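You operate a simulated robot arm through the tools that you are given. There is no shell and no other tool.

Carry out the task below with a simulated robot arm. There is one attempt and no reset: what you move stays moved.

TASK
Plug in the test motor and run it at mid speed.
Fine: plug first, then the isolator and the socket switch, set the knob and press RUN; leave it running.

The check looks at the end state, three seconds after you hand in, the way a careful person would. Anything else that was tipped, shoved, dropped, spilled or broken makes it a failure.

THE ROBOT
A 7-joint arm with a fingered hand, fixed in place. Base frame: the origin is on the floor under the middle of its stand, x ahead of it, y to its left, z up; the work surface is at about z = 920. Lengths are in mm, angles in rad, forces in N, time in s.
With the tool pointing down near the work surface it reaches from about 260 to 960 mm from the base axis. Its first joint turns from -2.007 to 2.007 rad. Payload 5 kg.
The tool frame sits at the grasp point between the pads (the TCP): z along the fingers, y along the line on which they close. The tips reach 32 mm beyond it. The gripper opens to 160 mm; its body begins 89 mm behind the TCP. The gripper is a hand of 4 fingers: y runs from the thumb to the fingers, the wrist lies at [0, 0, -267] in the tool frame, and closing takes about 1.5 s.
Orientation is that of the tool frame in the base frame, as [roll, pitch, yaw] about the fixed x, y, z axes, in that order (R = Rz(yaw) Ry(pitch) Rx(roll)). With the fingers straight down and closing along the base's y, the tool's x points along the base's -x, its y along +y and its z along -z.

THE INTERFACE
- The arm moves only by the tool play_rows. Its arguments are lists of equal length, an entry for each row: "claw": the closure, from 0 (fully open) to 1 (shut); "delta_pos": the shift along the tool's x, y, z in mm, a list of three; "rot": the turn, a rotation vector about the tool's x, y, z in rad, a list of three. In form: {"claw": [claw, ...], "delta_pos": [[dx, dy, dz], ...], "rot": [[ax, ay, az], ...]}. A call has 1 to 20 rows; each row is the pose to reach, as a shift and turn from the pose commanded when the call began, along the tool's axes at that moment. Rows are played at 5 a second. More than 50 mm and 0.15 rad between two rows, or a gripper value outside its range, and nothing of the call is played. A pose out of reach is approached as far as the arm can. The call stops where the force on the tool passes 40 N (or 10 N more than at its start, if that is more) or the arm is blocked; 0.2 s more then pass. The fingers move at their own pace (about 45 mm/s each) and stop on an object; they squeeze with about 32 N. The grip force told is the motor's: it shows also when the fingers shut on nothing. Time passes only in rows, and 0.2 s behind the last, so rows that repeat a pose let the fingers close. The reply holds the time, the measured pose of the TCP, the force on the tool along the base axes, the opening and the grip force, in the units named above and with some noise, with the torque about the TCP (base axes, N m) and any sound that the robot's microphone picked up.
- Cameras (640 x 400 px; columns grow to the right, rows downward): "scene" is fixed at [219.1, -500, 1714.7]; the picture's right is [0.79, -0.61, 0.00], its down [-0.26, -0.34, -0.90] and it looks along [0.55, 0.72, -0.43] (base axes); focal length 338 px, centre (320, 200). "wrist" rides on the gripper at [80, -4, -114] in the tool frame; the picture's right is [0.05, 1.00, 0.00], its down [-0.82, 0.04, -0.58] and it looks along [-0.58, 0.03, 0.82] (tool axes); focal length 265 px, centre (320, 200). There is no depth. A picture from a camera that has moved, and an enlarged one, comes with that camera's place and axes in the base frame and with its lens.
- grab_frame(camera): a new picture of that camera. The clock stands still meanwhile.
- lift_body(by): slides the trunk up (or, below 0, down) by that many mm; the arm rides with it, the base frame stays. It gives what a move gives, with no picture.
- preshape(shape): the hand has 4 fingers and takes this shape, open, in about a second: jaw (thumb against the fingers, like two jaws); tri (thumb and two fingers); tip (a fingertip pinch); poke (one finger out to press); point (the index stretched); flat (the hand flat); cup (the hand cupped); fist (a fist). The gripper value then closes the fingers along that shape, each until it touches; the sizes above hold for jaw. It gives what a move gives, with no picture.
- close_up(camera, box): a new picture of the part [left, top, right, bottom] of that camera's present view, enlarged. The clock stands still meanwhile.
- hand_in(): hands the job in; it is judged then, once.

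Places have to be worked out from the pictures, the camera data and where the tool is seen. Open the gripper and draw the arm clear of the work before you hand the job in, unless the task says otherwise.

The tools are called as name(argument=value, ...) on one line, values as JSON. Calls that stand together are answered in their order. play_rows: Moves the arm, as the interface text tells. Its arguments: {"type":"object","properties":{"claw":{"type":"array"},"delta_pos":{"type":"array"},"rot":{"type":"array"}},"required":["claw","delta_pos","rot"]} The other tools are called the same way: lift_body (by) moves the trunk up or down; preshape (shape) gives the hand a shape; grab_frame (camera) takes a picture; close_up (camera, box) takes an enlarged picture of a part of a camera's view; hand_in () hands the job in.

At the start:

```text
t: 0.0
tool_pos: [509.6, 408.1, 1493.4]
tool_rot: [3.139, 0.0, 3.14]
wrist_force: [-0.4, 0.7, 0.5]
moment: [0.01, -0.03, 0.01]
width: 159.6
finger_force: 0.1
shape: jaw
trunk travel left (down, up): [-900.0, 90.0]
```

scene: 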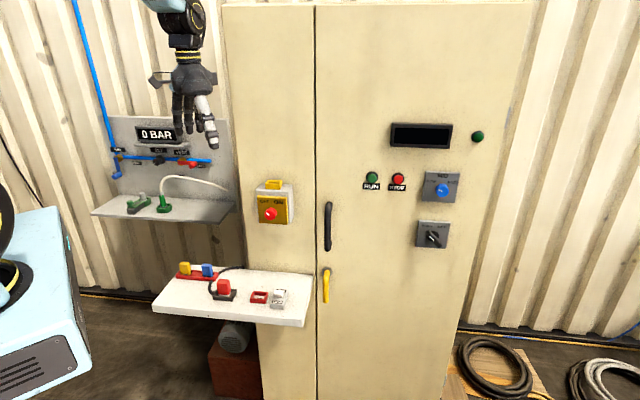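
wrist: 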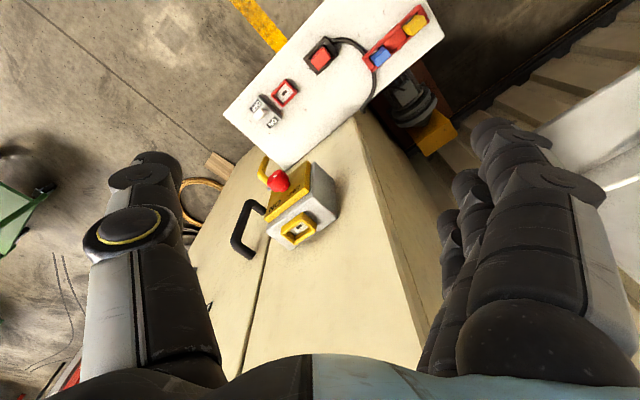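

I'll start by looking closely at the shelf, the cabinet panel and the isolator, before moving anything.

close_up(camera="scene", box=[140, 240, 340, 365])

close_up(camera="scene", box=[340, 110, 500, 260])

close_up(camera="scene", box=[230, 160, 350, 310])

close_up(camera="wrist", box=[200, 0, 460, 260])

close_up(camera="scene", box=[80, 100, 260, 230])

```text
3.20 times, centred on (240, 302) of scene
camera zoom: at [219.1, -500.0, 1714.7], right [0.79, -0.61, 0.0], down [-0.26, -0.34, -0.9], along [0.55, 0.72, -0.43], focal length 1082 px, centre (576, -128)
```

zoom: 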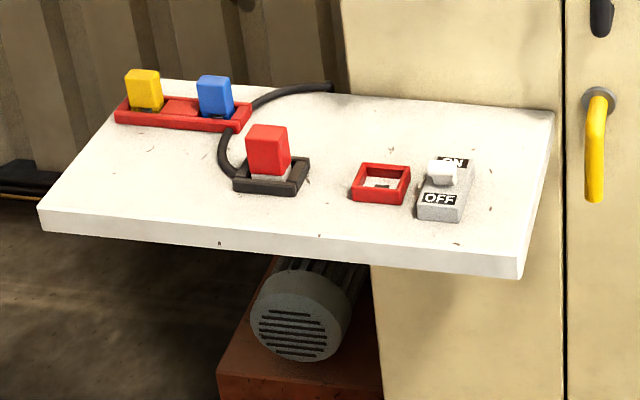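

```text
2.67 times, centred on (420, 185) of scene
camera zoom: at [219.1, -500.0, 1714.7], right [0.79, -0.61, 0.0], down [-0.26, -0.34, -0.9], along [0.55, 0.72, -0.43], focal length 902 px, centre (53, 240)
```

zoom: 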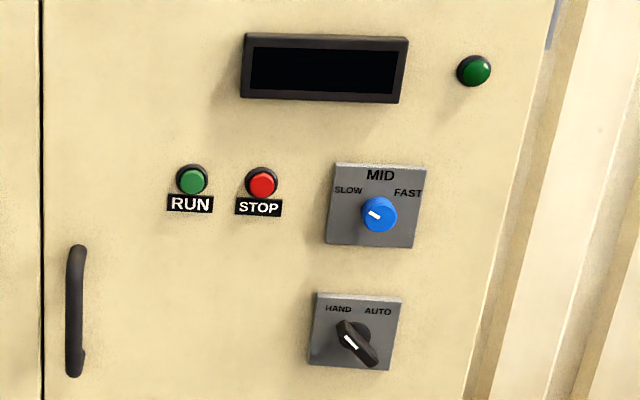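

```text
2.67 times, centred on (290, 235) of scene
camera zoom: at [219.1, -500.0, 1714.7], right [0.79, -0.61, 0.0], down [-0.26, -0.34, -0.9], along [0.55, 0.72, -0.43], focal length 902 px, centre (400, 107)
```

zoom: 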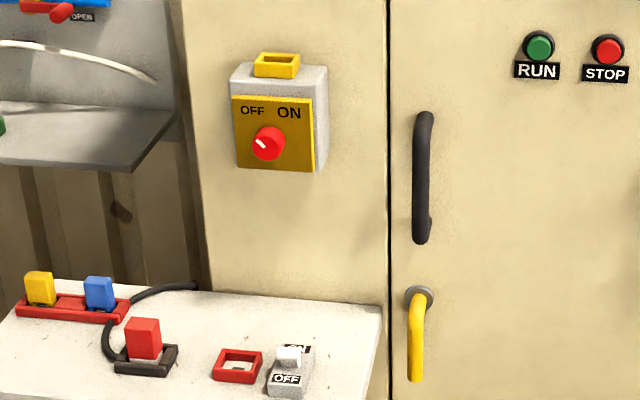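

```text
1.54 times, centred on (330, 130) of wrist
camera zoom: at [429.0, 404.4, 1606.9], right [-0.05, 1.0, 0.0], down [0.82, 0.04, 0.58], along [0.58, 0.03, -0.82], focal length 408 px, centre (305, 308)
```

zoom: 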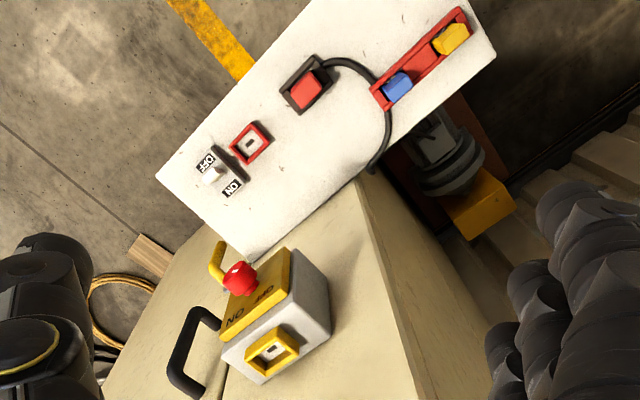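

```text
3.08 times, centred on (170, 165) of scene
camera zoom: at [219.1, -500.0, 1714.7], right [0.79, -0.61, 0.0], down [-0.26, -0.34, -0.9], along [0.55, 0.72, -0.43], focal length 1041 px, centre (782, 308)
```

zoom: 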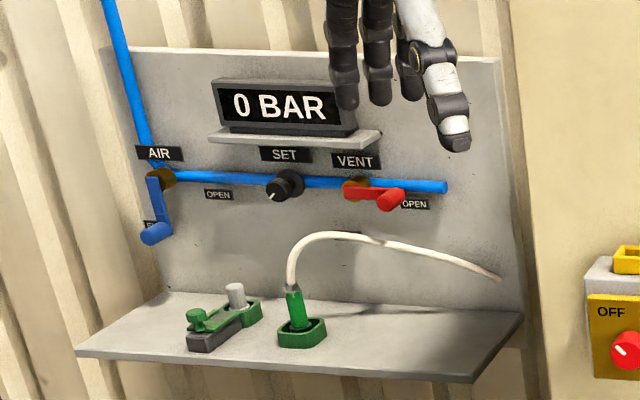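

Working from the two cameras, the cabinet face stands at 45° to the base axes. I put the red plug near (510, 407), the red socket near (592, 326) and the switch near (637, 280). I'll turn the hand 45° to line up with the shelf, half close it, and come down over the plug for a closer look.

play_rows(claw=[0.1, 0.2, 0.3, 0.4, 0.5, 0.5, 0.5, 0.5, 0.5, 0.5], delta_pos=[[0, 0, 0], [0, 0, 0], [0, 0, 0], [0, 0, 0], [0, 0, 0], [0, 0, 0], [0, 0, 40], [0, 0, 80], [0, 0, 120], [0, 0, 160]], rot=[[0, 0, -0.13], [0, 0, -0.26], [0, 0, -0.39], [0, 0, -0.52], [0, 0, -0.65], [0, 0, -0.785], [0, 0, -0.785], [0, 0, -0.785], [0, 0, -0.785], [0, 0, -0.785]])

```text
t: 2.2
tool_pos: [507.0, 408.9, 1330.6]
tool_rot: [-3.141, -0.001, -2.357]
wrist_force: [-0.2, 0.3, -0.2]
moment: [-0.02, 0.06, -0.03]
width: 80.5
finger_force: 0.1
shape: jaw
trunk travel left (down, up): [-900.0, 90.0]
```

The move matched the command. Now I'll take a wrist and a scene picture.

grab_frame(camera="wrist")

close_up(camera="wrist", box=[220, 60, 440, 200])

grab_frame(camera="scene")

```text
taken
camera wrist: at [453.6, 349.7, 1445.4], right [-0.74, 0.67, 0.0], down [0.55, 0.61, 0.58], along [0.39, 0.43, -0.82], focal length 265 px, centre (320, 200)
```

wrist: 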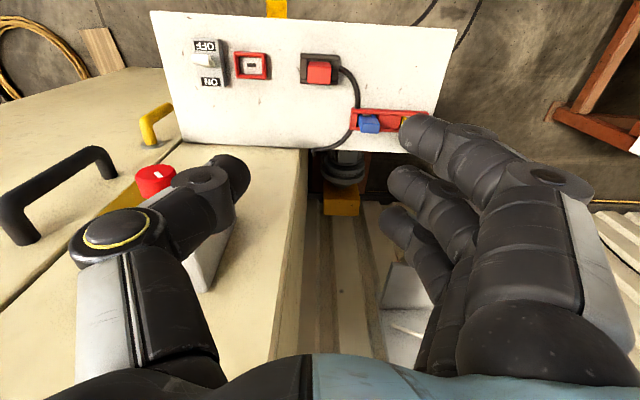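

```text
2.86 times, centred on (330, 130) of wrist
camera zoom: at [453.6, 349.7, 1445.4], right [-0.74, 0.67, 0.0], down [0.55, 0.61, 0.58], along [0.39, 0.43, -0.82], focal length 758 px, centre (291, 400)
```

zoom: 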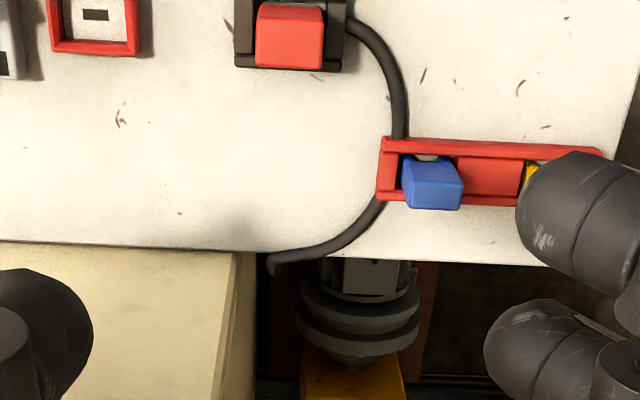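

```text
taken
```

scene: 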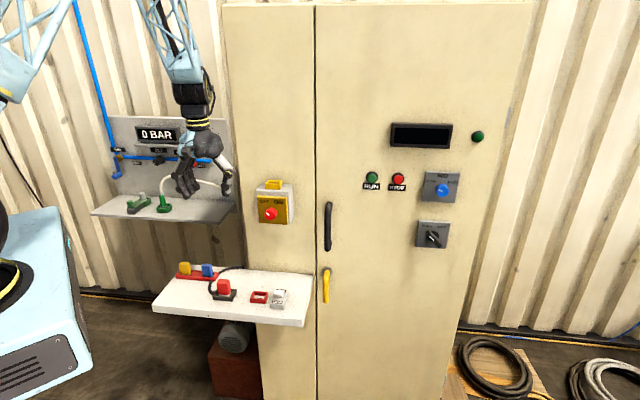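

The cable comes off the parked plug, and the red socket with its slot sits right beside the switch. The isolator box hangs above that area, so I'll tilt the wrist back about 0.3 rad, away from the cabinet, and go down for a closer look at the plug, socket and switch.

play_rows(claw=[0.5, 0.5, 0.5, 0.5, 0.5], delta_pos=[[20, -10, 30], [40, -22, 65], [60, -34, 100], [60, -46, 135], [60, -58, 170]], rot=[[0, -0.1, 0], [0, -0.2, 0], [0, -0.3, 0], [0, -0.3, 0], [0, -0.3, 0]])

grab_frame(camera="wrist")

grab_frame(camera="scene")

```text
t: 3.4
tool_pos: [505.9, 324.9, 1164.8]
tool_rot: [-3.14, 0.301, -2.356]
wrist_force: [0.4, 0.0, -0.7]
moment: [-0.03, 0.0, 0.02]
width: 80.7
finger_force: 0.0
shape: jaw
trunk travel left (down, up): [-900.0, 90.0]
```

```text
taken
camera wrist: at [431.3, 244.1, 1250.9], right [-0.74, 0.67, -0.02], down [0.4, 0.46, 0.79], along [0.54, 0.58, -0.61], focal length 265 px, centre (320, 200)
```

wrist: 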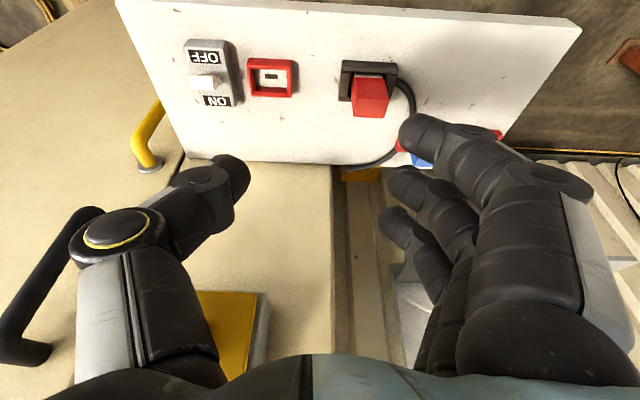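

```text
taken
```

scene: 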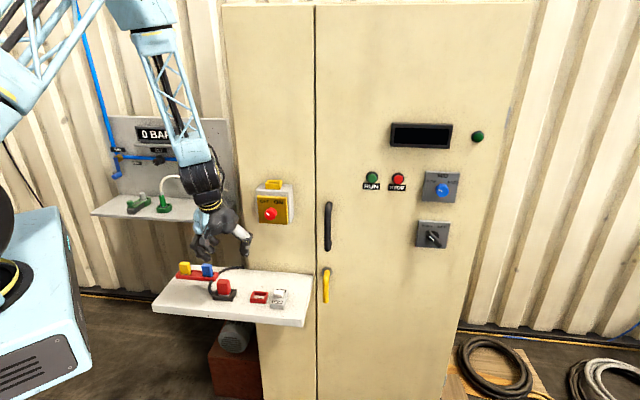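

close_up(camera="wrist", box=[160, 10, 440, 180])

close_up(camera="wrist", box=[320, 40, 448, 120])

close_up(camera="wrist", box=[176, 30, 304, 110])

close_up(camera="scene", box=[200, 265, 296, 325])

```text
2.29 times, centred on (300, 95) of wrist
camera zoom: at [431.3, 244.1, 1250.9], right [-0.74, 0.67, -0.02], down [0.4, 0.46, 0.79], along [0.54, 0.58, -0.61], focal length 607 px, centre (366, 440)
```

zoom: 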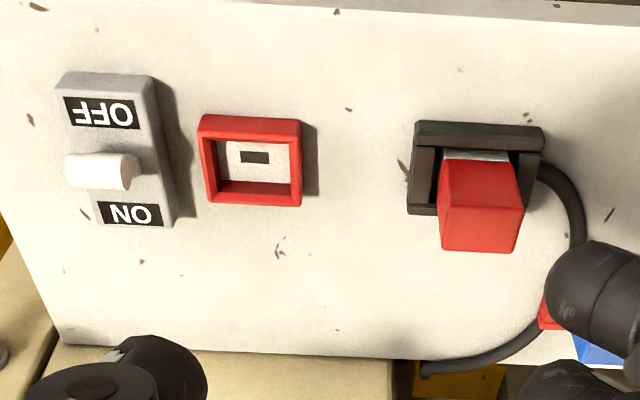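

```text
5.00 times, centred on (384, 80) of wrist
camera zoom: at [431.3, 244.1, 1250.9], right [-0.74, 0.67, -0.02], down [0.4, 0.46, 0.79], along [0.54, 0.58, -0.61], focal length 1327 px, centre (0, 800)
```

zoom: 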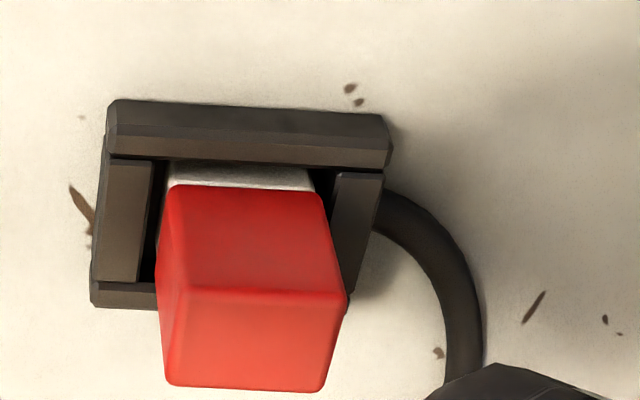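

```text
5.00 times, centred on (240, 70) of wrist
camera zoom: at [431.3, 244.1, 1250.9], right [-0.74, 0.67, -0.02], down [0.4, 0.46, 0.79], along [0.54, 0.58, -0.61], focal length 1327 px, centre (720, 850)
```

zoom: 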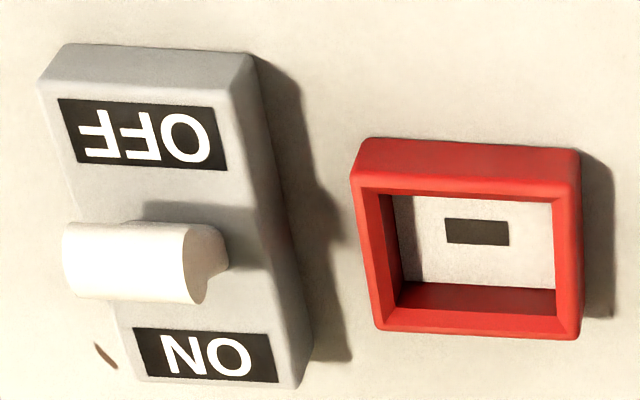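

```text
6.67 times, centred on (248, 295) of scene
camera zoom: at [219.1, -500.0, 1714.7], right [0.79, -0.61, 0.0], down [-0.26, -0.34, -0.9], along [0.55, 0.72, -0.43], focal length 2255 px, centre (800, -433)
```

zoom: 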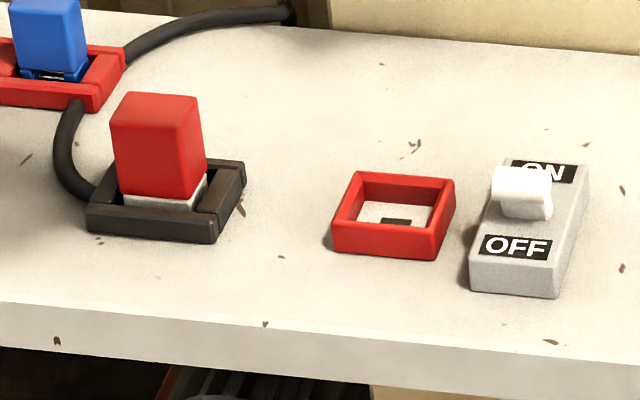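

The views give the following, with s running along the cabinet and d running towards it:

| Item | Position | Size and height |
|---|---|---|
| Plug | s≈70, d≈651 | top z≈982, 35 × 25 mm |
| Red socket | s≈190, d≈650 | rim z≈939, slot oriented the same way as the plug |
| Switch body | s≈233–278 | top z≈942 |

I'll hover over the plug with the tilt kept and check alignment.

play_rows(claw=[0.5, 0.5, 0.5, 0.5], delta_pos=[[-12, 20, 25], [-22, 40, 55], [-29, 58, 85], [-29.6, 58, 119]], rot=[[0, 0, 0], [0, 0, 0], [0, 0, 0], [0, 0, 0]])

grab_frame(camera="wrist")

close_up(camera="scene", box=[140, 200, 340, 325])

```text
t: 4.4
tool_pos: [511.5, 408.5, 1054.7]
tool_rot: [3.14, 0.298, -2.357]
wrist_force: [-0.2, 0.1, -0.1]
moment: [0.01, 0.04, -0.03]
width: 80.4
finger_force: 0.0
shape: jaw
trunk travel left (down, up): [-900.0, 90.0]
```

```text
taken
camera wrist: at [437.1, 328.3, 1140.3], right [-0.74, 0.67, -0.01], down [0.4, 0.46, 0.79], along [0.54, 0.58, -0.61], focal length 265 px, centre (320, 200)
```

wrist: 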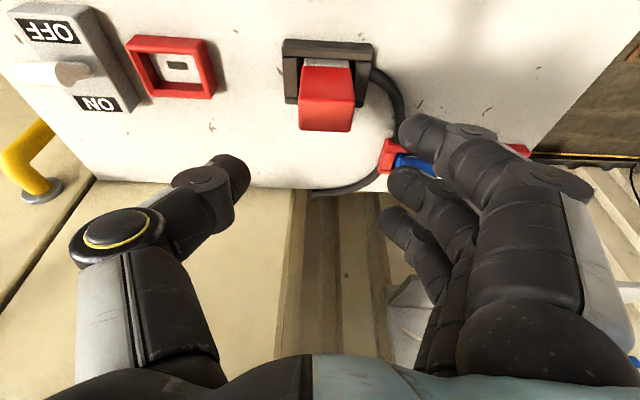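

```text
3.20 times, centred on (240, 262) of scene
camera zoom: at [219.1, -500.0, 1714.7], right [0.79, -0.61, 0.0], down [-0.26, -0.34, -0.9], along [0.55, 0.72, -0.43], focal length 1082 px, centre (576, 0)
```

zoom: 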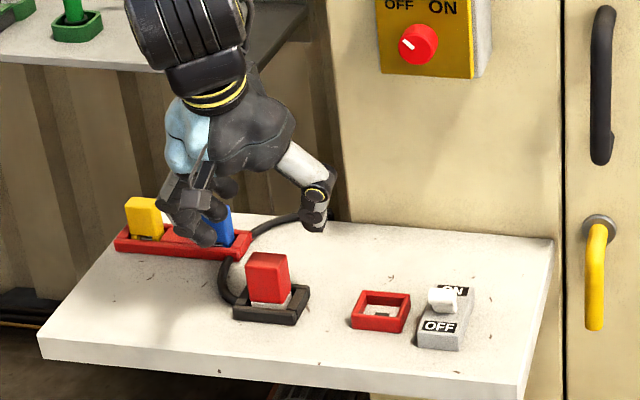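

I'm hovering over the plug at s≈73, d≈650. I'll enlarge the wrist view to refine the plug and socket positions.

close_up(camera="wrist", box=[264, 30, 392, 140])

close_up(camera="wrist", box=[100, 20, 228, 120])

close_up(camera="wrist", box=[160, 100, 480, 300])

```text
3.64 times, centred on (328, 85) of wrist
camera zoom: at [437.1, 328.3, 1140.3], right [-0.74, 0.67, -0.01], down [0.4, 0.46, 0.79], along [0.54, 0.58, -0.61], focal length 965 px, centre (291, 618)
```

zoom: 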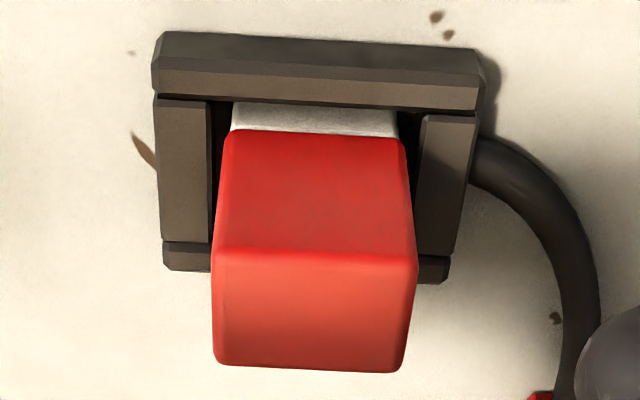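

```text
4.00 times, centred on (164, 70) of wrist
camera zoom: at [437.1, 328.3, 1140.3], right [-0.74, 0.67, -0.01], down [0.4, 0.46, 0.79], along [0.54, 0.58, -0.61], focal length 1062 px, centre (944, 720)
```

zoom: 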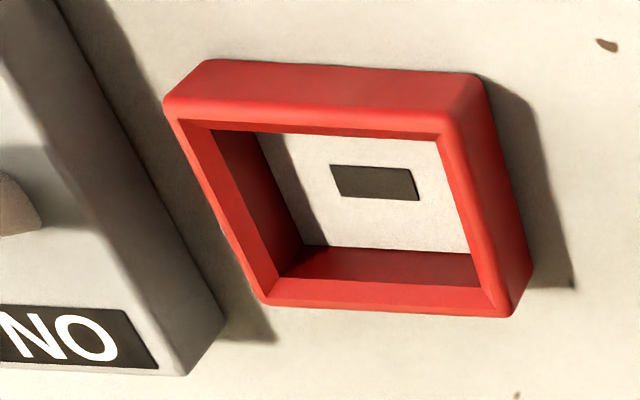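

```text
2.00 times, centred on (320, 200) of wrist
camera zoom: at [437.1, 328.3, 1140.3], right [-0.74, 0.67, -0.01], down [0.4, 0.46, 0.79], along [0.54, 0.58, -0.61], focal length 531 px, centre (320, 200)
```

zoom: 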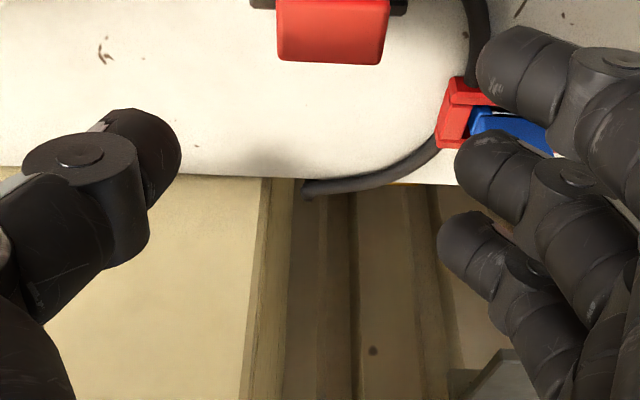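

The two wrist views agree on the plug at s=70, d=651, top z=982, and the socket at s≈189.5, d≈651. I'm about 3 mm off in s, so I'll correct that and come straight down with the fingers straddling the plug.

play_rows(claw=[0.5, 0.5, 0.5, 0.5, 0.5], delta_pos=[[0, 2.8, 0], [6, 2.8, 22], [12, 2.8, 43], [17, 2.8, 57], [21.2, 2.8, 69.6]], rot=[[0, 0, 0], [0, 0, 0], [0, 0, 0], [0, 0, 0], [0, 0, 0]])

grab_frame(camera="wrist")

close_up(camera="scene", box=[160, 225, 300, 315])

```text
t: 5.6
tool_pos: [508.5, 409.4, 983.8]
tool_rot: [3.141, 0.302, -2.356]
wrist_force: [0.4, -0.1, 0.5]
moment: [0.0, 0.0, 0.0]
width: 80.3
finger_force: 0.1
shape: jaw
trunk travel left (down, up): [-900.0, 90.0]
```

```text
taken
camera wrist: at [433.8, 329.6, 1068.8], right [-0.74, 0.67, -0.02], down [0.4, 0.46, 0.79], along [0.54, 0.58, -0.61], focal length 265 px, centre (320, 200)
```

wrist: 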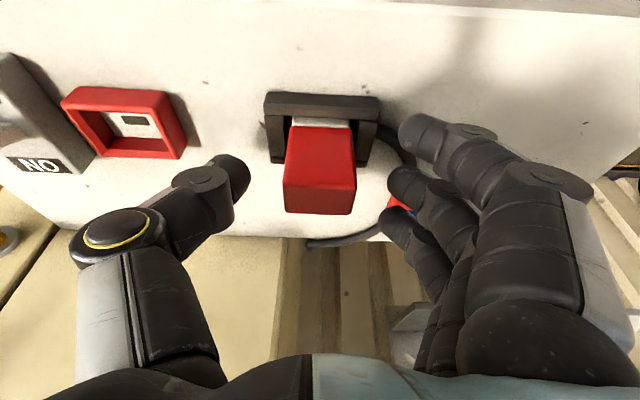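

```text
4.44 times, centred on (230, 270) of scene
camera zoom: at [219.1, -500.0, 1714.7], right [0.79, -0.61, 0.0], down [-0.26, -0.34, -0.9], along [0.55, 0.72, -0.43], focal length 1503 px, centre (720, -111)
```

zoom: 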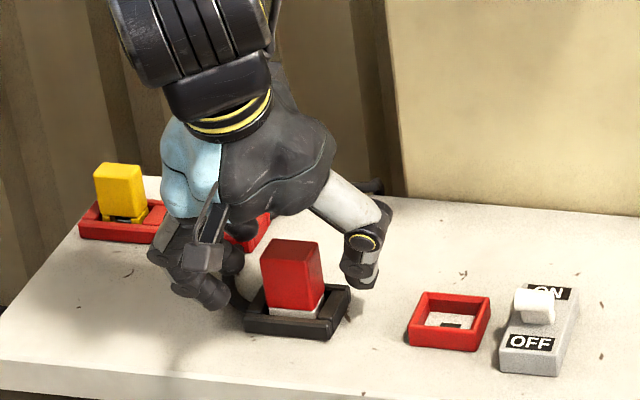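

The fingers straddle the plug evenly, with the tips above the tray rim. I'll nudge 2 mm towards the cabinet and then close just past the plug width, so that only the thumb and middle finger pinch it.

play_rows(claw=[0.5, 0.6, 0.7, 0.75, 0.8, 0.84, 0.84, 0.84, 0.84], delta_pos=[[-1.3, 0, 2.5], [-1.3, 0, 2.5], [-1.3, 0, 2.5], [-1.3, 0, 2.5], [-1.3, 0, 2.5], [-1.3, 0, 2.5], [-1.3, 0, 2.5], [-1.3, 0, 2.5], [-1.3, 0, 2.5]], rot=[[0, 0, 0], [0, 0, 0], [0, 0, 0], [0, 0, 0], [0, 0, 0], [0, 0, 0], [0, 0, 0], [0, 0, 0], [0, 0, 0]])

grab_frame(camera="wrist")

close_up(camera="scene", box=[160, 225, 300, 315])

```text
t: 7.6
tool_pos: [509.7, 412.0, 982.6]
tool_rot: [-3.141, 0.3, -2.358]
wrist_force: [-0.3, -1.4, 5.0]
moment: [-0.01, 0.09, 0.01]
width: 21.9
finger_force: 32.8
shape: jaw
trunk travel left (down, up): [-900.0, 90.0]
```

```text
taken
camera wrist: at [435.5, 331.6, 1067.4], right [-0.74, 0.67, -0.02], down [0.4, 0.46, 0.79], along [0.54, 0.58, -0.61], focal length 265 px, centre (320, 200)
```

wrist: 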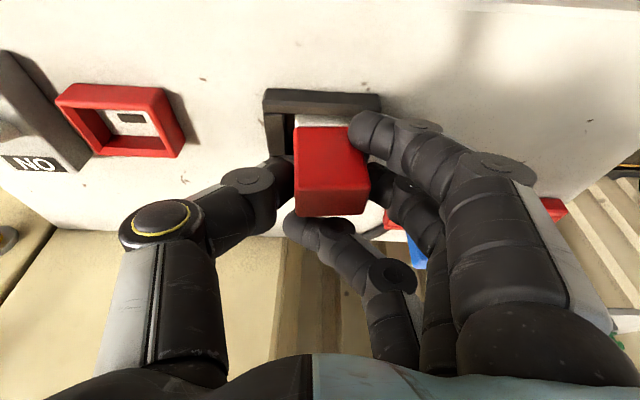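

```text
4.44 times, centred on (230, 270) of scene
camera zoom: at [219.1, -500.0, 1714.7], right [0.79, -0.61, 0.0], down [-0.26, -0.34, -0.9], along [0.55, 0.72, -0.43], focal length 1503 px, centre (720, -111)
```

zoom: 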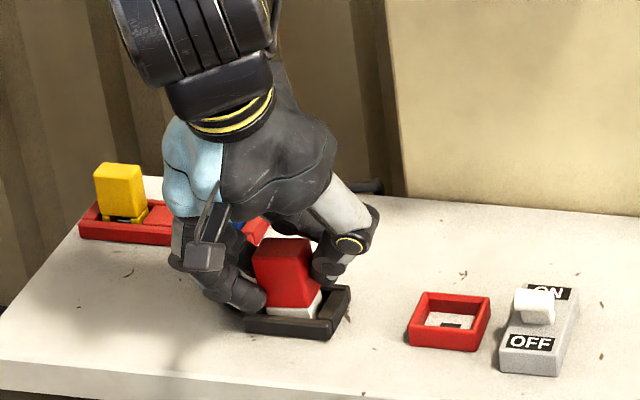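

The plug is gripped, but it seems to have leaned a little towards the fingers. I'll enlarge both views before lifting.

close_up(camera="scene", box=[195, 265, 259, 305])

close_up(camera="wrist", box=[240, 70, 432, 230])

```text
10.00 times, centred on (227, 285) of scene
camera zoom: at [219.1, -500.0, 1714.7], right [0.79, -0.61, 0.0], down [-0.26, -0.34, -0.9], along [0.55, 0.72, -0.43], focal length 3383 px, centre (1250, -650)
```

zoom: 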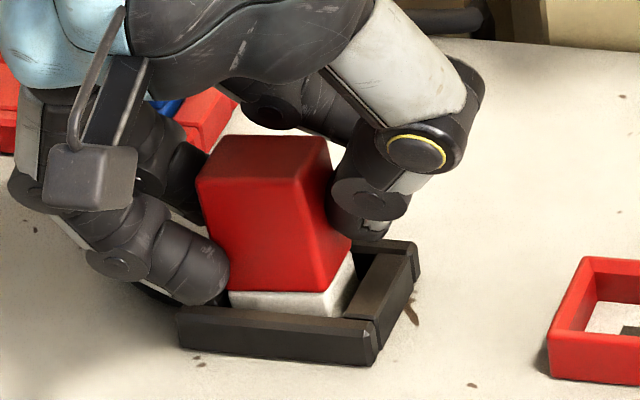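

```text
2.50 times, centred on (336, 150) of wrist
camera zoom: at [435.5, 331.6, 1067.4], right [-0.74, 0.67, -0.02], down [0.4, 0.46, 0.79], along [0.54, 0.58, -0.61], focal length 664 px, centre (280, 325)
```

zoom: 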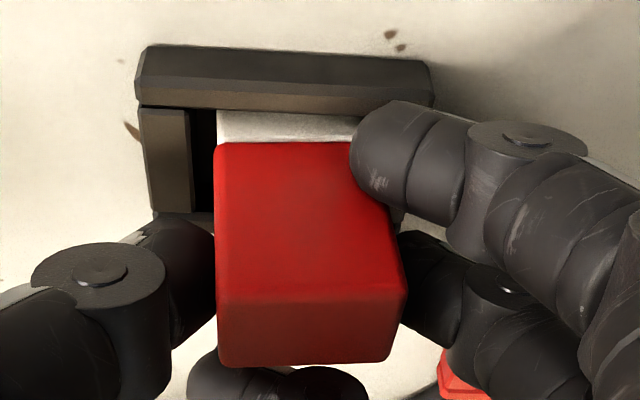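

The near finger touches low and the thumb touches high, which tips the plug. I'll reopen so it drops back into the tray, then regrip with less wrist tilt, slightly deeper and shifted 2 mm away from the cabinet.

play_rows(claw=[0.75, 0.65, 0.55, 0.5, 0.5, 0.5], delta_pos=[[0, 0, 0], [0, 0, 0], [0, 0, 0], [0, 0, 0], [0, 0, 0], [0, 0, 0]], rot=[[0, 0, 0], [0, 0, 0], [0, 0, 0], [0, 0, 0], [0, 0, 0], [0, 0, 0]])

grab_frame(camera="wrist")

close_up(camera="scene", box=[195, 265, 259, 305])

```text
t: 9.0
tool_pos: [510.3, 412.2, 981.8]
tool_rot: [3.141, 0.301, -2.358]
wrist_force: [0.2, -0.6, -0.6]
moment: [0.02, 0.02, -0.02]
width: 79.3
finger_force: 0.0
shape: jaw
trunk travel left (down, up): [-900.0, 90.0]
```

```text
taken
camera wrist: at [435.5, 331.8, 1067.2], right [-0.74, 0.67, -0.02], down [0.4, 0.46, 0.79], along [0.54, 0.58, -0.61], focal length 265 px, centre (320, 200)
```

wrist: 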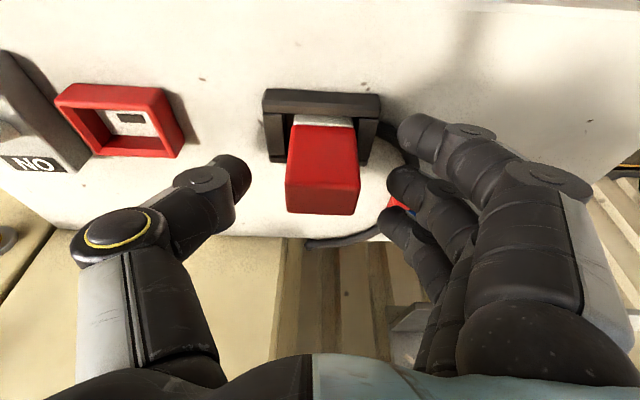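

```text
10.00 times, centred on (227, 285) of scene
camera zoom: at [219.1, -500.0, 1714.7], right [0.79, -0.61, 0.0], down [-0.26, -0.34, -0.9], along [0.55, 0.72, -0.43], focal length 3383 px, centre (1250, -650)
```

zoom: 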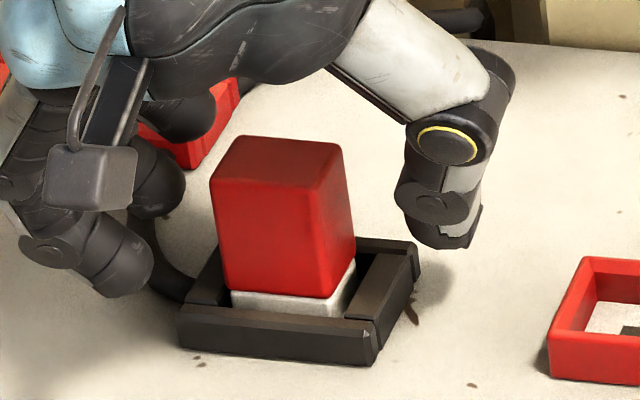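

The plug is upright again. I'll reduce the tilt to 0.15 rad with a small lift, and settle at d≈649, z≈978 with the fingers open.

play_rows(claw=[0.5, 0.5, 0.5, 0.5], delta_pos=[[0.5, 0, -8.5], [0.5, 0, -8.5], [0.5, 0, -8.5], [4, 0, 2.9]], rot=[[0, 0, 0], [0, 0.1, 0], [0, 0.15, 0], [0, 0.15, 0]])

close_up(camera="wrist", box=[200, 60, 456, 260])

close_up(camera="scene", box=[195, 260, 275, 310])

```text
t: 10.0
tool_pos: [507.7, 412.3, 978.5]
tool_rot: [3.141, 0.15, -2.355]
wrist_force: [0.2, 0.4, 0.3]
moment: [-0.01, 0.0, 0.01]
width: 79.1
finger_force: 0.0
shape: jaw
trunk travel left (down, up): [-900.0, 90.0]
```

```text
2.00 times, centred on (328, 160) of wrist
camera zoom: at [443.7, 341.8, 1079.1], right [-0.74, 0.67, -0.01], down [0.48, 0.54, 0.69], along [0.47, 0.51, -0.72], focal length 531 px, centre (304, 280)
```

zoom: 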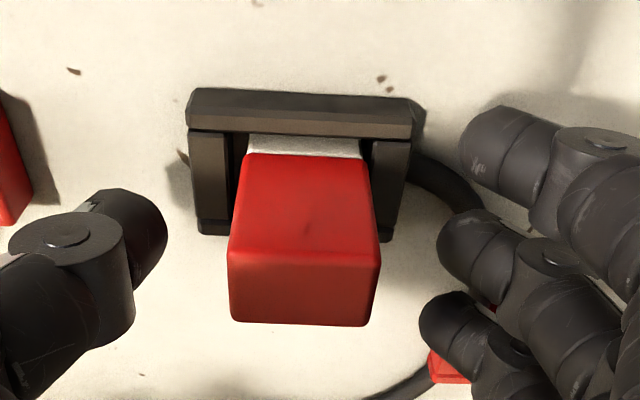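

```text
8.00 times, centred on (235, 285) of scene
camera zoom: at [219.1, -500.0, 1714.7], right [0.79, -0.61, 0.0], down [-0.26, -0.34, -0.9], along [0.55, 0.72, -0.43], focal length 2706 px, centre (1000, -480)
```

zoom: 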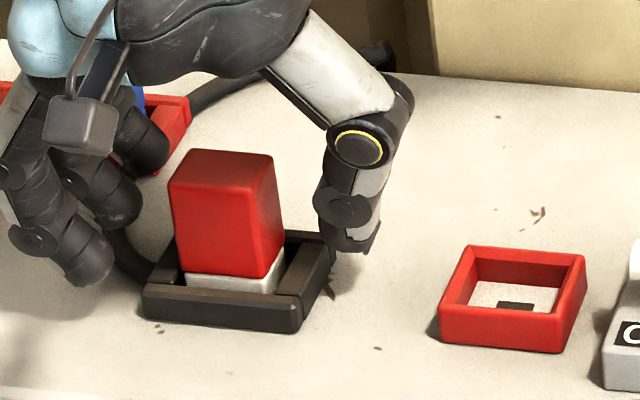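

The plug is now centred between the thumb and middle finger, and the outer fingers clear it by about 8 mm. I'll close gently to just under the plug width and check.

play_rows(claw=[0.6, 0.68, 0.74, 0.78, 0.8, 0.8, 0.8], delta_pos=[[0, 0, 0], [0, 0, 0], [0, 0, 0], [0, 0, 0], [0, 0, 0], [0, 0, 0], [0, 0, 0]], rot=[[0, 0, 0], [0, 0, 0], [0, 0, 0], [0, 0, 0], [0, 0, 0], [0, 0, 0], [0, 0, 0]])

close_up(camera="wrist", box=[200, 60, 456, 260])

close_up(camera="scene", box=[195, 260, 275, 310])

```text
t: 11.6
tool_pos: [509.2, 410.8, 977.9]
tool_rot: [3.142, 0.148, -2.36]
wrist_force: [3.0, -3.5, 3.3]
moment: [-0.09, -0.11, 0.1]
width: 15.3
finger_force: 22.9
shape: jaw
trunk travel left (down, up): [-900.0, 90.0]
```

```text
2.00 times, centred on (328, 160) of wrist
camera zoom: at [443.9, 340.4, 1079.4], right [-0.74, 0.67, -0.01], down [0.48, 0.54, 0.69], along [0.47, 0.51, -0.72], focal length 531 px, centre (304, 280)
```

zoom: 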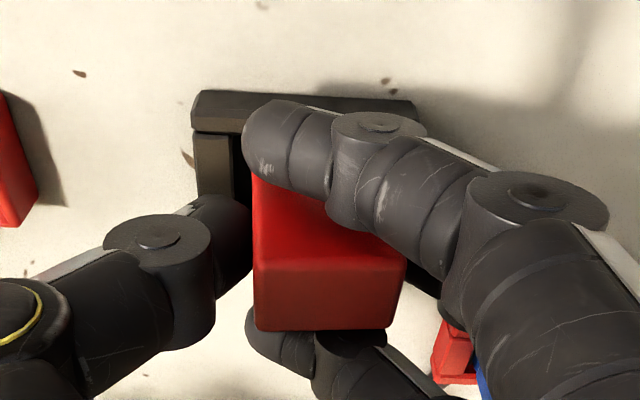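

```text
8.00 times, centred on (235, 285) of scene
camera zoom: at [219.1, -500.0, 1714.7], right [0.79, -0.61, 0.0], down [-0.26, -0.34, -0.9], along [0.55, 0.72, -0.43], focal length 2706 px, centre (1000, -480)
```

zoom: 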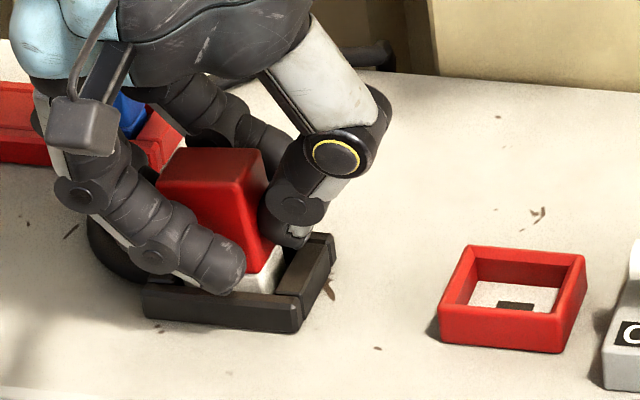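

The outer fingers now pass either side and the thumb and middle finger pinch it. The plug still leans about 5°, because the stronger thumb pushes to its own target position. I'll reopen, shift the hand 2.5 mm to the thumb side so the thumb's stop matches the plug face, and close again.

play_rows(claw=[0.7, 0.6, 0.55, 0.55, 0.55, 0.62, 0.68, 0.72, 0.76, 0.79, 0.8, 0.8, 0.8], delta_pos=[[0, 0, 0], [0, 0, 0], [0, 0, 0], [0, 0, 0], [0, -2.5, 0], [0, -2.5, 0], [0, -2.5, 0], [0, -2.5, 0], [0, -2.5, 0], [0, -2.5, 0], [0, -2.5, 0], [0, -2.5, 0], [0, -2.5, 0]], rot=[[0, 0, 0], [0, 0, 0], [0, 0, 0], [0, 0, 0], [0, 0, 0], [0, 0, 0], [0, 0, 0], [0, 0, 0], [0, 0, 0], [0, 0, 0], [0, 0, 0], [0, 0, 0], [0, 0, 0]])

close_up(camera="wrist", box=[200, 60, 456, 260])

close_up(camera="scene", box=[195, 260, 275, 310])

```text
t: 14.4
tool_pos: [510.9, 410.5, 978.1]
tool_rot: [-3.14, 0.149, -2.356]
wrist_force: [1.0, 0.4, 1.7]
moment: [0.0, 0.02, 0.03]
width: 33.1
finger_force: 0.1
shape: jaw
trunk travel left (down, up): [-900.0, 90.0]
```

```text
2.00 times, centred on (328, 160) of wrist
camera zoom: at [445.4, 339.4, 1079.3], right [-0.74, 0.67, -0.01], down [0.48, 0.54, 0.69], along [0.47, 0.51, -0.72], focal length 531 px, centre (304, 280)
```

zoom: 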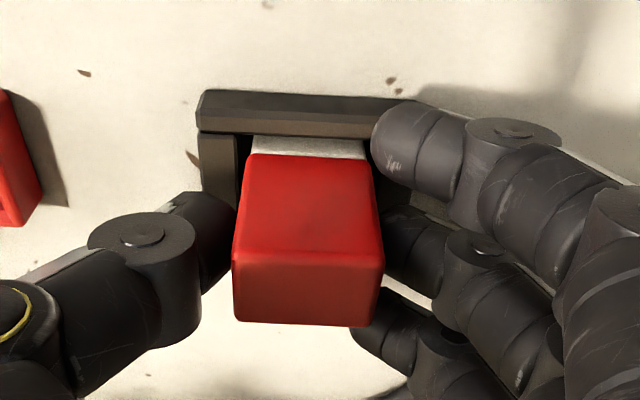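

```text
8.00 times, centred on (235, 285) of scene
camera zoom: at [219.1, -500.0, 1714.7], right [0.79, -0.61, 0.0], down [-0.26, -0.34, -0.9], along [0.55, 0.72, -0.43], focal length 2706 px, centre (1000, -480)
```

zoom: 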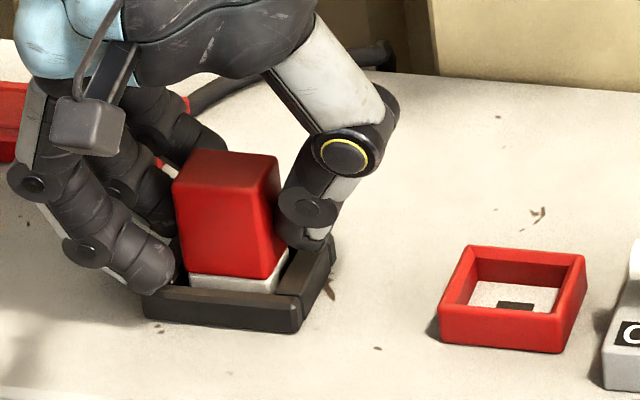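

The plug is upright with light contact and no grip force yet. I'll tighten in small steps while shifting the hand to the thumb side by the same amount, so the thumb face stays put.

play_rows(claw=[0.81, 0.82, 0.83, 0.84, 0.85, 0.85, 0.85], delta_pos=[[0, -0.6, 0], [0, -1.4, 0], [0, -2.2, 0], [0, -3.0, 0], [0, -3.6, 0], [0, -3.6, 0], [0, -3.6, 0]], rot=[[0, 0, 0], [0, 0, 0], [0, 0, 0], [0, 0, 0], [0, 0, 0], [0, 0, 0], [0, 0, 0]])

close_up(camera="wrist", box=[200, 60, 456, 260])

close_up(camera="scene", box=[195, 260, 275, 310])

```text
t: 16.0
tool_pos: [513.3, 407.0, 977.5]
tool_rot: [3.139, 0.151, -2.357]
wrist_force: [3.8, -3.4, 2.4]
moment: [0.01, -0.05, 0.05]
width: 12.6
finger_force: 31.9
shape: jaw
trunk travel left (down, up): [-900.0, 90.0]
```

```text
2.00 times, centred on (328, 160) of wrist
camera zoom: at [448.6, 336.6, 1079.5], right [-0.74, 0.67, -0.01], down [0.48, 0.54, 0.69], along [0.47, 0.51, -0.72], focal length 531 px, centre (304, 280)
```

zoom: 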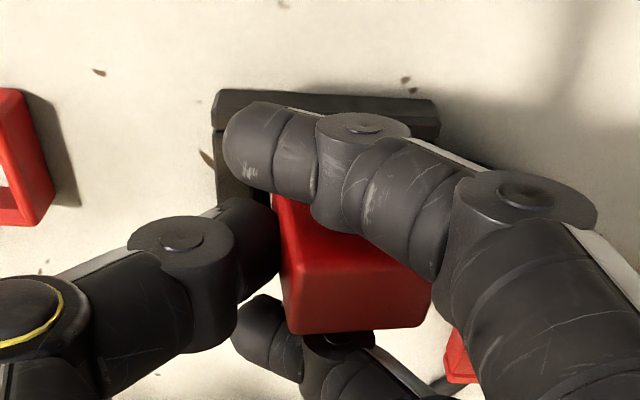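

```text
8.00 times, centred on (235, 285) of scene
camera zoom: at [219.1, -500.0, 1714.7], right [0.79, -0.61, 0.0], down [-0.26, -0.34, -0.9], along [0.55, 0.72, -0.43], focal length 2706 px, centre (1000, -480)
```

zoom: 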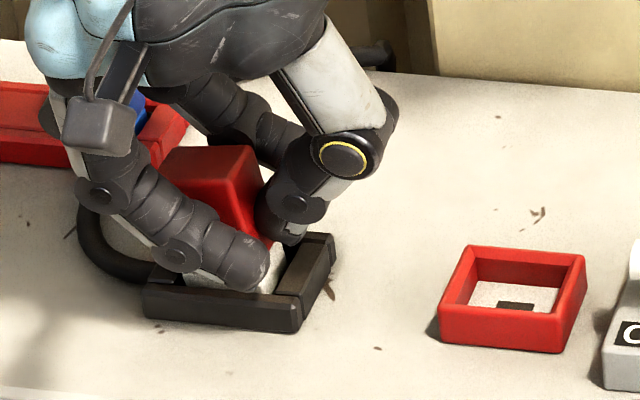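

Squeezing still tips the plug, because the thumb overpowers the single opposing finger. I'll release, rise clear of the plug, and look at the "tri" and "tip" shapes in free space to find a better pinch.

play_rows(claw=[0.75, 0.65, 0.55, 0.5, 0.45, 0.45, 0.45, 0.45, 0.45], delta_pos=[[0, 0, 0], [0, 0, 0], [0, 0, 0], [0, 0, 0], [0, 0, 0], [0, 0, 0], [0, 0, -30], [0, 0, -65], [0, 0, -100]], rot=[[0, 0, 0], [0, 0, 0], [0, 0, 0], [0, 0, 0], [0, 0, 0], [0, 0, 0], [0, 0, 0], [0, 0, 0], [0, 0, 0]])

preshape(shape="tri")

grab_frame(camera="wrist")

close_up(camera="scene", box=[160, 215, 288, 305])

```text
t: 18.0
tool_pos: [499.5, 398.1, 1080.5]
tool_rot: [3.141, 0.15, -2.357]
wrist_force: [-0.9, 0.0, -0.2]
moment: [0.03, -0.02, 0.01]
width: 87.0
finger_force: 0.1
shape: jaw
trunk travel left (down, up): [-900.0, 90.0]
```

```text
t: 18.9
tool_pos: [501.0, 399.1, 1079.3]
tool_rot: [-3.141, 0.151, -2.357]
wrist_force: [0.7, -0.7, 0.3]
moment: [0.02, 0.0, 0.02]
width: 159.9
finger_force: 0.1
shape: tri
trunk travel left (down, up): [-900.0, 90.0]
```

```text
taken
camera wrist: at [437.0, 328.3, 1179.9], right [-0.74, 0.67, -0.01], down [0.48, 0.54, 0.69], along [0.47, 0.51, -0.72], focal length 265 px, centre (320, 200)
```

wrist: 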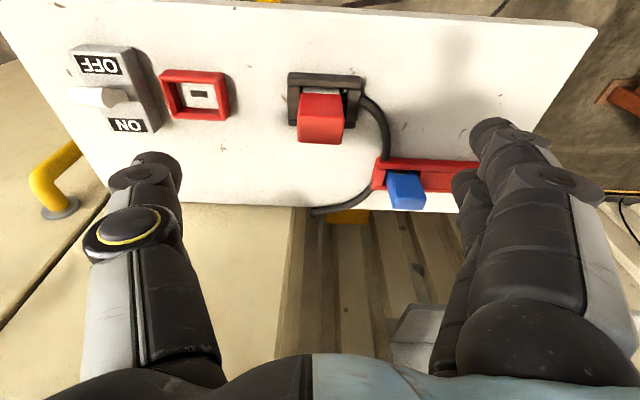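

```text
4.44 times, centred on (224, 260) of scene
camera zoom: at [219.1, -500.0, 1714.7], right [0.79, -0.61, 0.0], down [-0.26, -0.34, -0.9], along [0.55, 0.72, -0.43], focal length 1503 px, centre (747, -67)
```

zoom: 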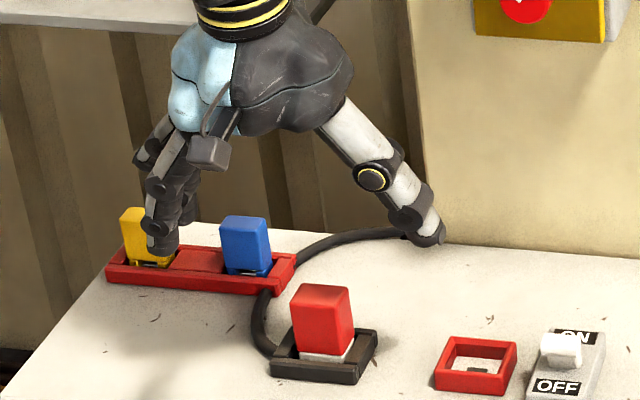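

The plug dropped back upright in its tray. I'll close the "tri" shape part way here in free air, tips about 60 mm above the plug, to see how the fingertips meet.

play_rows(claw=[0.2, 0.4, 0.6, 0.75, 0.75, 0.75, 0.75, 0.75], delta_pos=[[0, 0, 0], [0, 0, 0], [0, 0, 0], [0, 0, 0], [0, 0, 0], [0, 0, 0], [0, 0, 0], [0, 0, 0]], rot=[[0, 0, 0], [0, 0, 0], [0, 0, 0], [0, 0, 0], [0, 0, 0], [0, 0, 0], [0, 0, 0], [0, 0, 0]])

grab_frame(camera="wrist")

close_up(camera="scene", box=[160, 215, 288, 305])

```text
t: 20.7
tool_pos: [500.6, 399.6, 1079.5]
tool_rot: [-3.141, 0.149, -2.357]
wrist_force: [0.2, 0.0, -0.3]
moment: [0.01, -0.06, -0.03]
width: 40.7
finger_force: 0.1
shape: tri
trunk travel left (down, up): [-900.0, 90.0]
```

```text
taken
camera wrist: at [437.0, 328.4, 1180.1], right [-0.74, 0.67, -0.01], down [0.48, 0.54, 0.69], along [0.47, 0.51, -0.72], focal length 265 px, centre (320, 200)
```

wrist: 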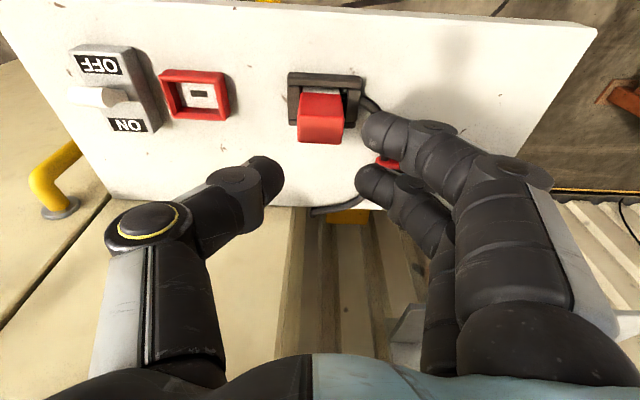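

```text
4.44 times, centred on (224, 260) of scene
camera zoom: at [219.1, -500.0, 1714.7], right [0.79, -0.61, 0.0], down [-0.26, -0.34, -0.9], along [0.55, 0.72, -0.43], focal length 1503 px, centre (747, -67)
```

zoom: 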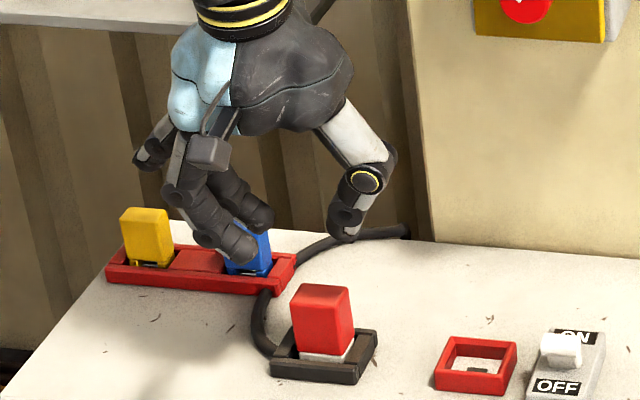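

In "tri" the thumb opposes the middle finger, with the near finger 30 mm off to the side, which isn't ideal. I'll look at "tip" the same way.

preshape(shape="tip")

play_rows(claw=[0.2, 0.4, 0.6, 0.75, 0.75, 0.75, 0.75, 0.75], delta_pos=[[0, 0, 0], [0, 0, 0], [0, 0, 0], [0, 0, 0], [0, 0, 0], [0, 0, 0], [0, 0, 0], [0, 0, 0]], rot=[[0, 0, 0], [0, 0, 0], [0, 0, 0], [0, 0, 0], [0, 0, 0], [0, 0, 0], [0, 0, 0], [0, 0, 0]])

grab_frame(camera="wrist")

close_up(camera="scene", box=[160, 215, 288, 305])

```text
t: 21.6
tool_pos: [502.1, 398.8, 1079.8]
tool_rot: [-3.141, 0.147, -2.356]
wrist_force: [0.2, 0.1, -0.9]
moment: [0.03, 0.0, -0.01]
width: 160.1
finger_force: 0.0
shape: tip
trunk travel left (down, up): [-900.0, 90.0]
```

```text
t: 23.4
tool_pos: [501.9, 399.9, 1079.2]
tool_rot: [3.141, 0.15, -2.355]
wrist_force: [-0.5, -0.4, -0.2]
moment: [0.02, 0.0, -0.05]
width: 40.4
finger_force: 0.0
shape: tip
trunk travel left (down, up): [-900.0, 90.0]
```

```text
taken
camera wrist: at [437.0, 328.4, 1180.1], right [-0.74, 0.67, -0.01], down [0.48, 0.54, 0.69], along [0.47, 0.51, -0.72], focal length 265 px, centre (320, 200)
```

wrist: 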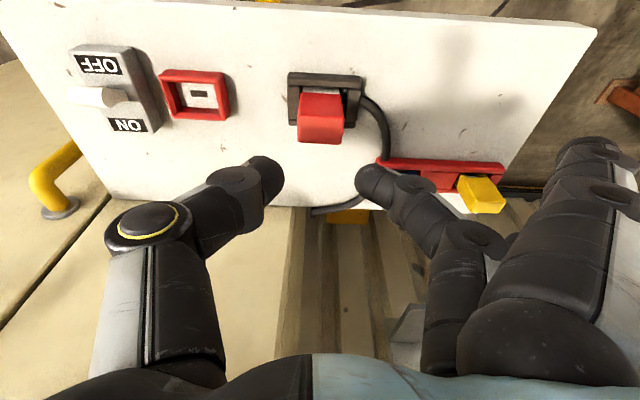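

```text
4.44 times, centred on (224, 260) of scene
camera zoom: at [219.1, -500.0, 1714.7], right [0.79, -0.61, 0.0], down [-0.26, -0.34, -0.9], along [0.55, 0.72, -0.43], focal length 1503 px, centre (747, -67)
```

zoom: 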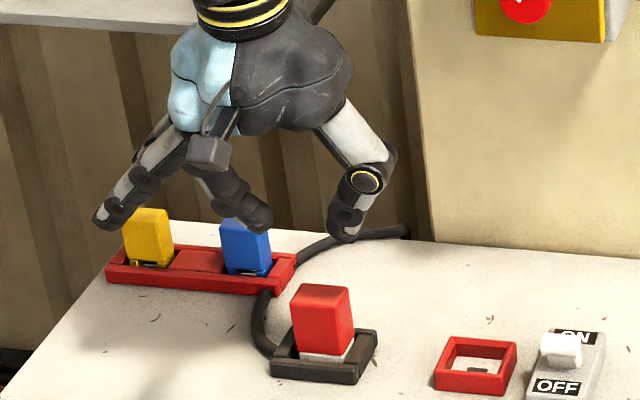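

"tip" is what I need. Only the thumb and middle finger pinch, directly opposed at x≈0, and the outer fingers stay out of the way. I'll open to 80 mm and descend over the plug again.

play_rows(claw=[0.6, 0.5, 0.5, 0.5, 0.5, 0.5, 0.5], delta_pos=[[0, 0, 0], [0.2, 2.5, 0], [1.5, 2.5, 20], [1.5, 2.5, 45], [1.5, 2.5, 70], [1.5, 2.5, 90], [1.5, 2.5, 102.5]], rot=[[0, 0, 0], [0, 0, 0], [0, 0, 0], [0, 0, 0], [0, 0, 0], [0, 0, 0], [0, 0, 0]])

close_up(camera="wrist", box=[200, 60, 456, 260])

close_up(camera="scene", box=[160, 240, 288, 320])

```text
t: 25.0
tool_pos: [510.9, 408.6, 977.7]
tool_rot: [3.142, 0.15, -2.358]
wrist_force: [-1.1, -0.3, -0.1]
moment: [0.01, 0.0, 0.01]
width: 79.0
finger_force: 0.1
shape: tip
trunk travel left (down, up): [-900.0, 90.0]
```

```text
2.00 times, centred on (328, 160) of wrist
camera zoom: at [445.8, 338.3, 1078.2], right [-0.74, 0.67, -0.01], down [0.48, 0.54, 0.69], along [0.47, 0.51, -0.72], focal length 531 px, centre (304, 280)
```

zoom: 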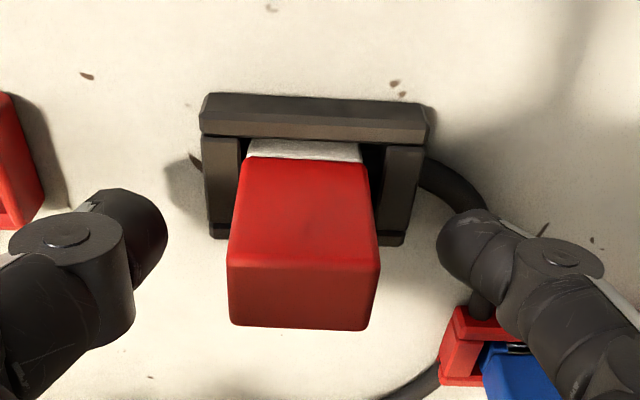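

```text
5.00 times, centred on (224, 280) of scene
camera zoom: at [219.1, -500.0, 1714.7], right [0.79, -0.61, 0.0], down [-0.26, -0.34, -0.9], along [0.55, 0.72, -0.43], focal length 1691 px, centre (800, -200)
```

zoom: 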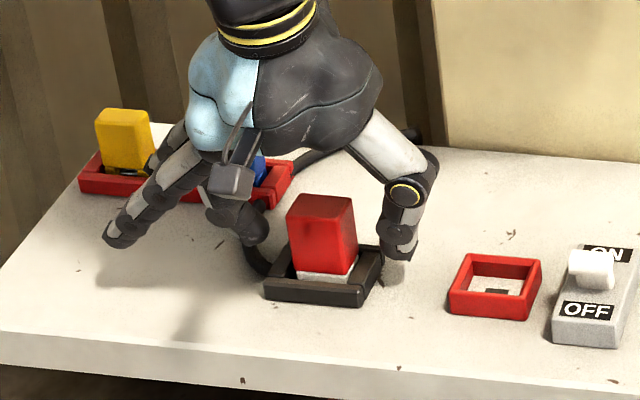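

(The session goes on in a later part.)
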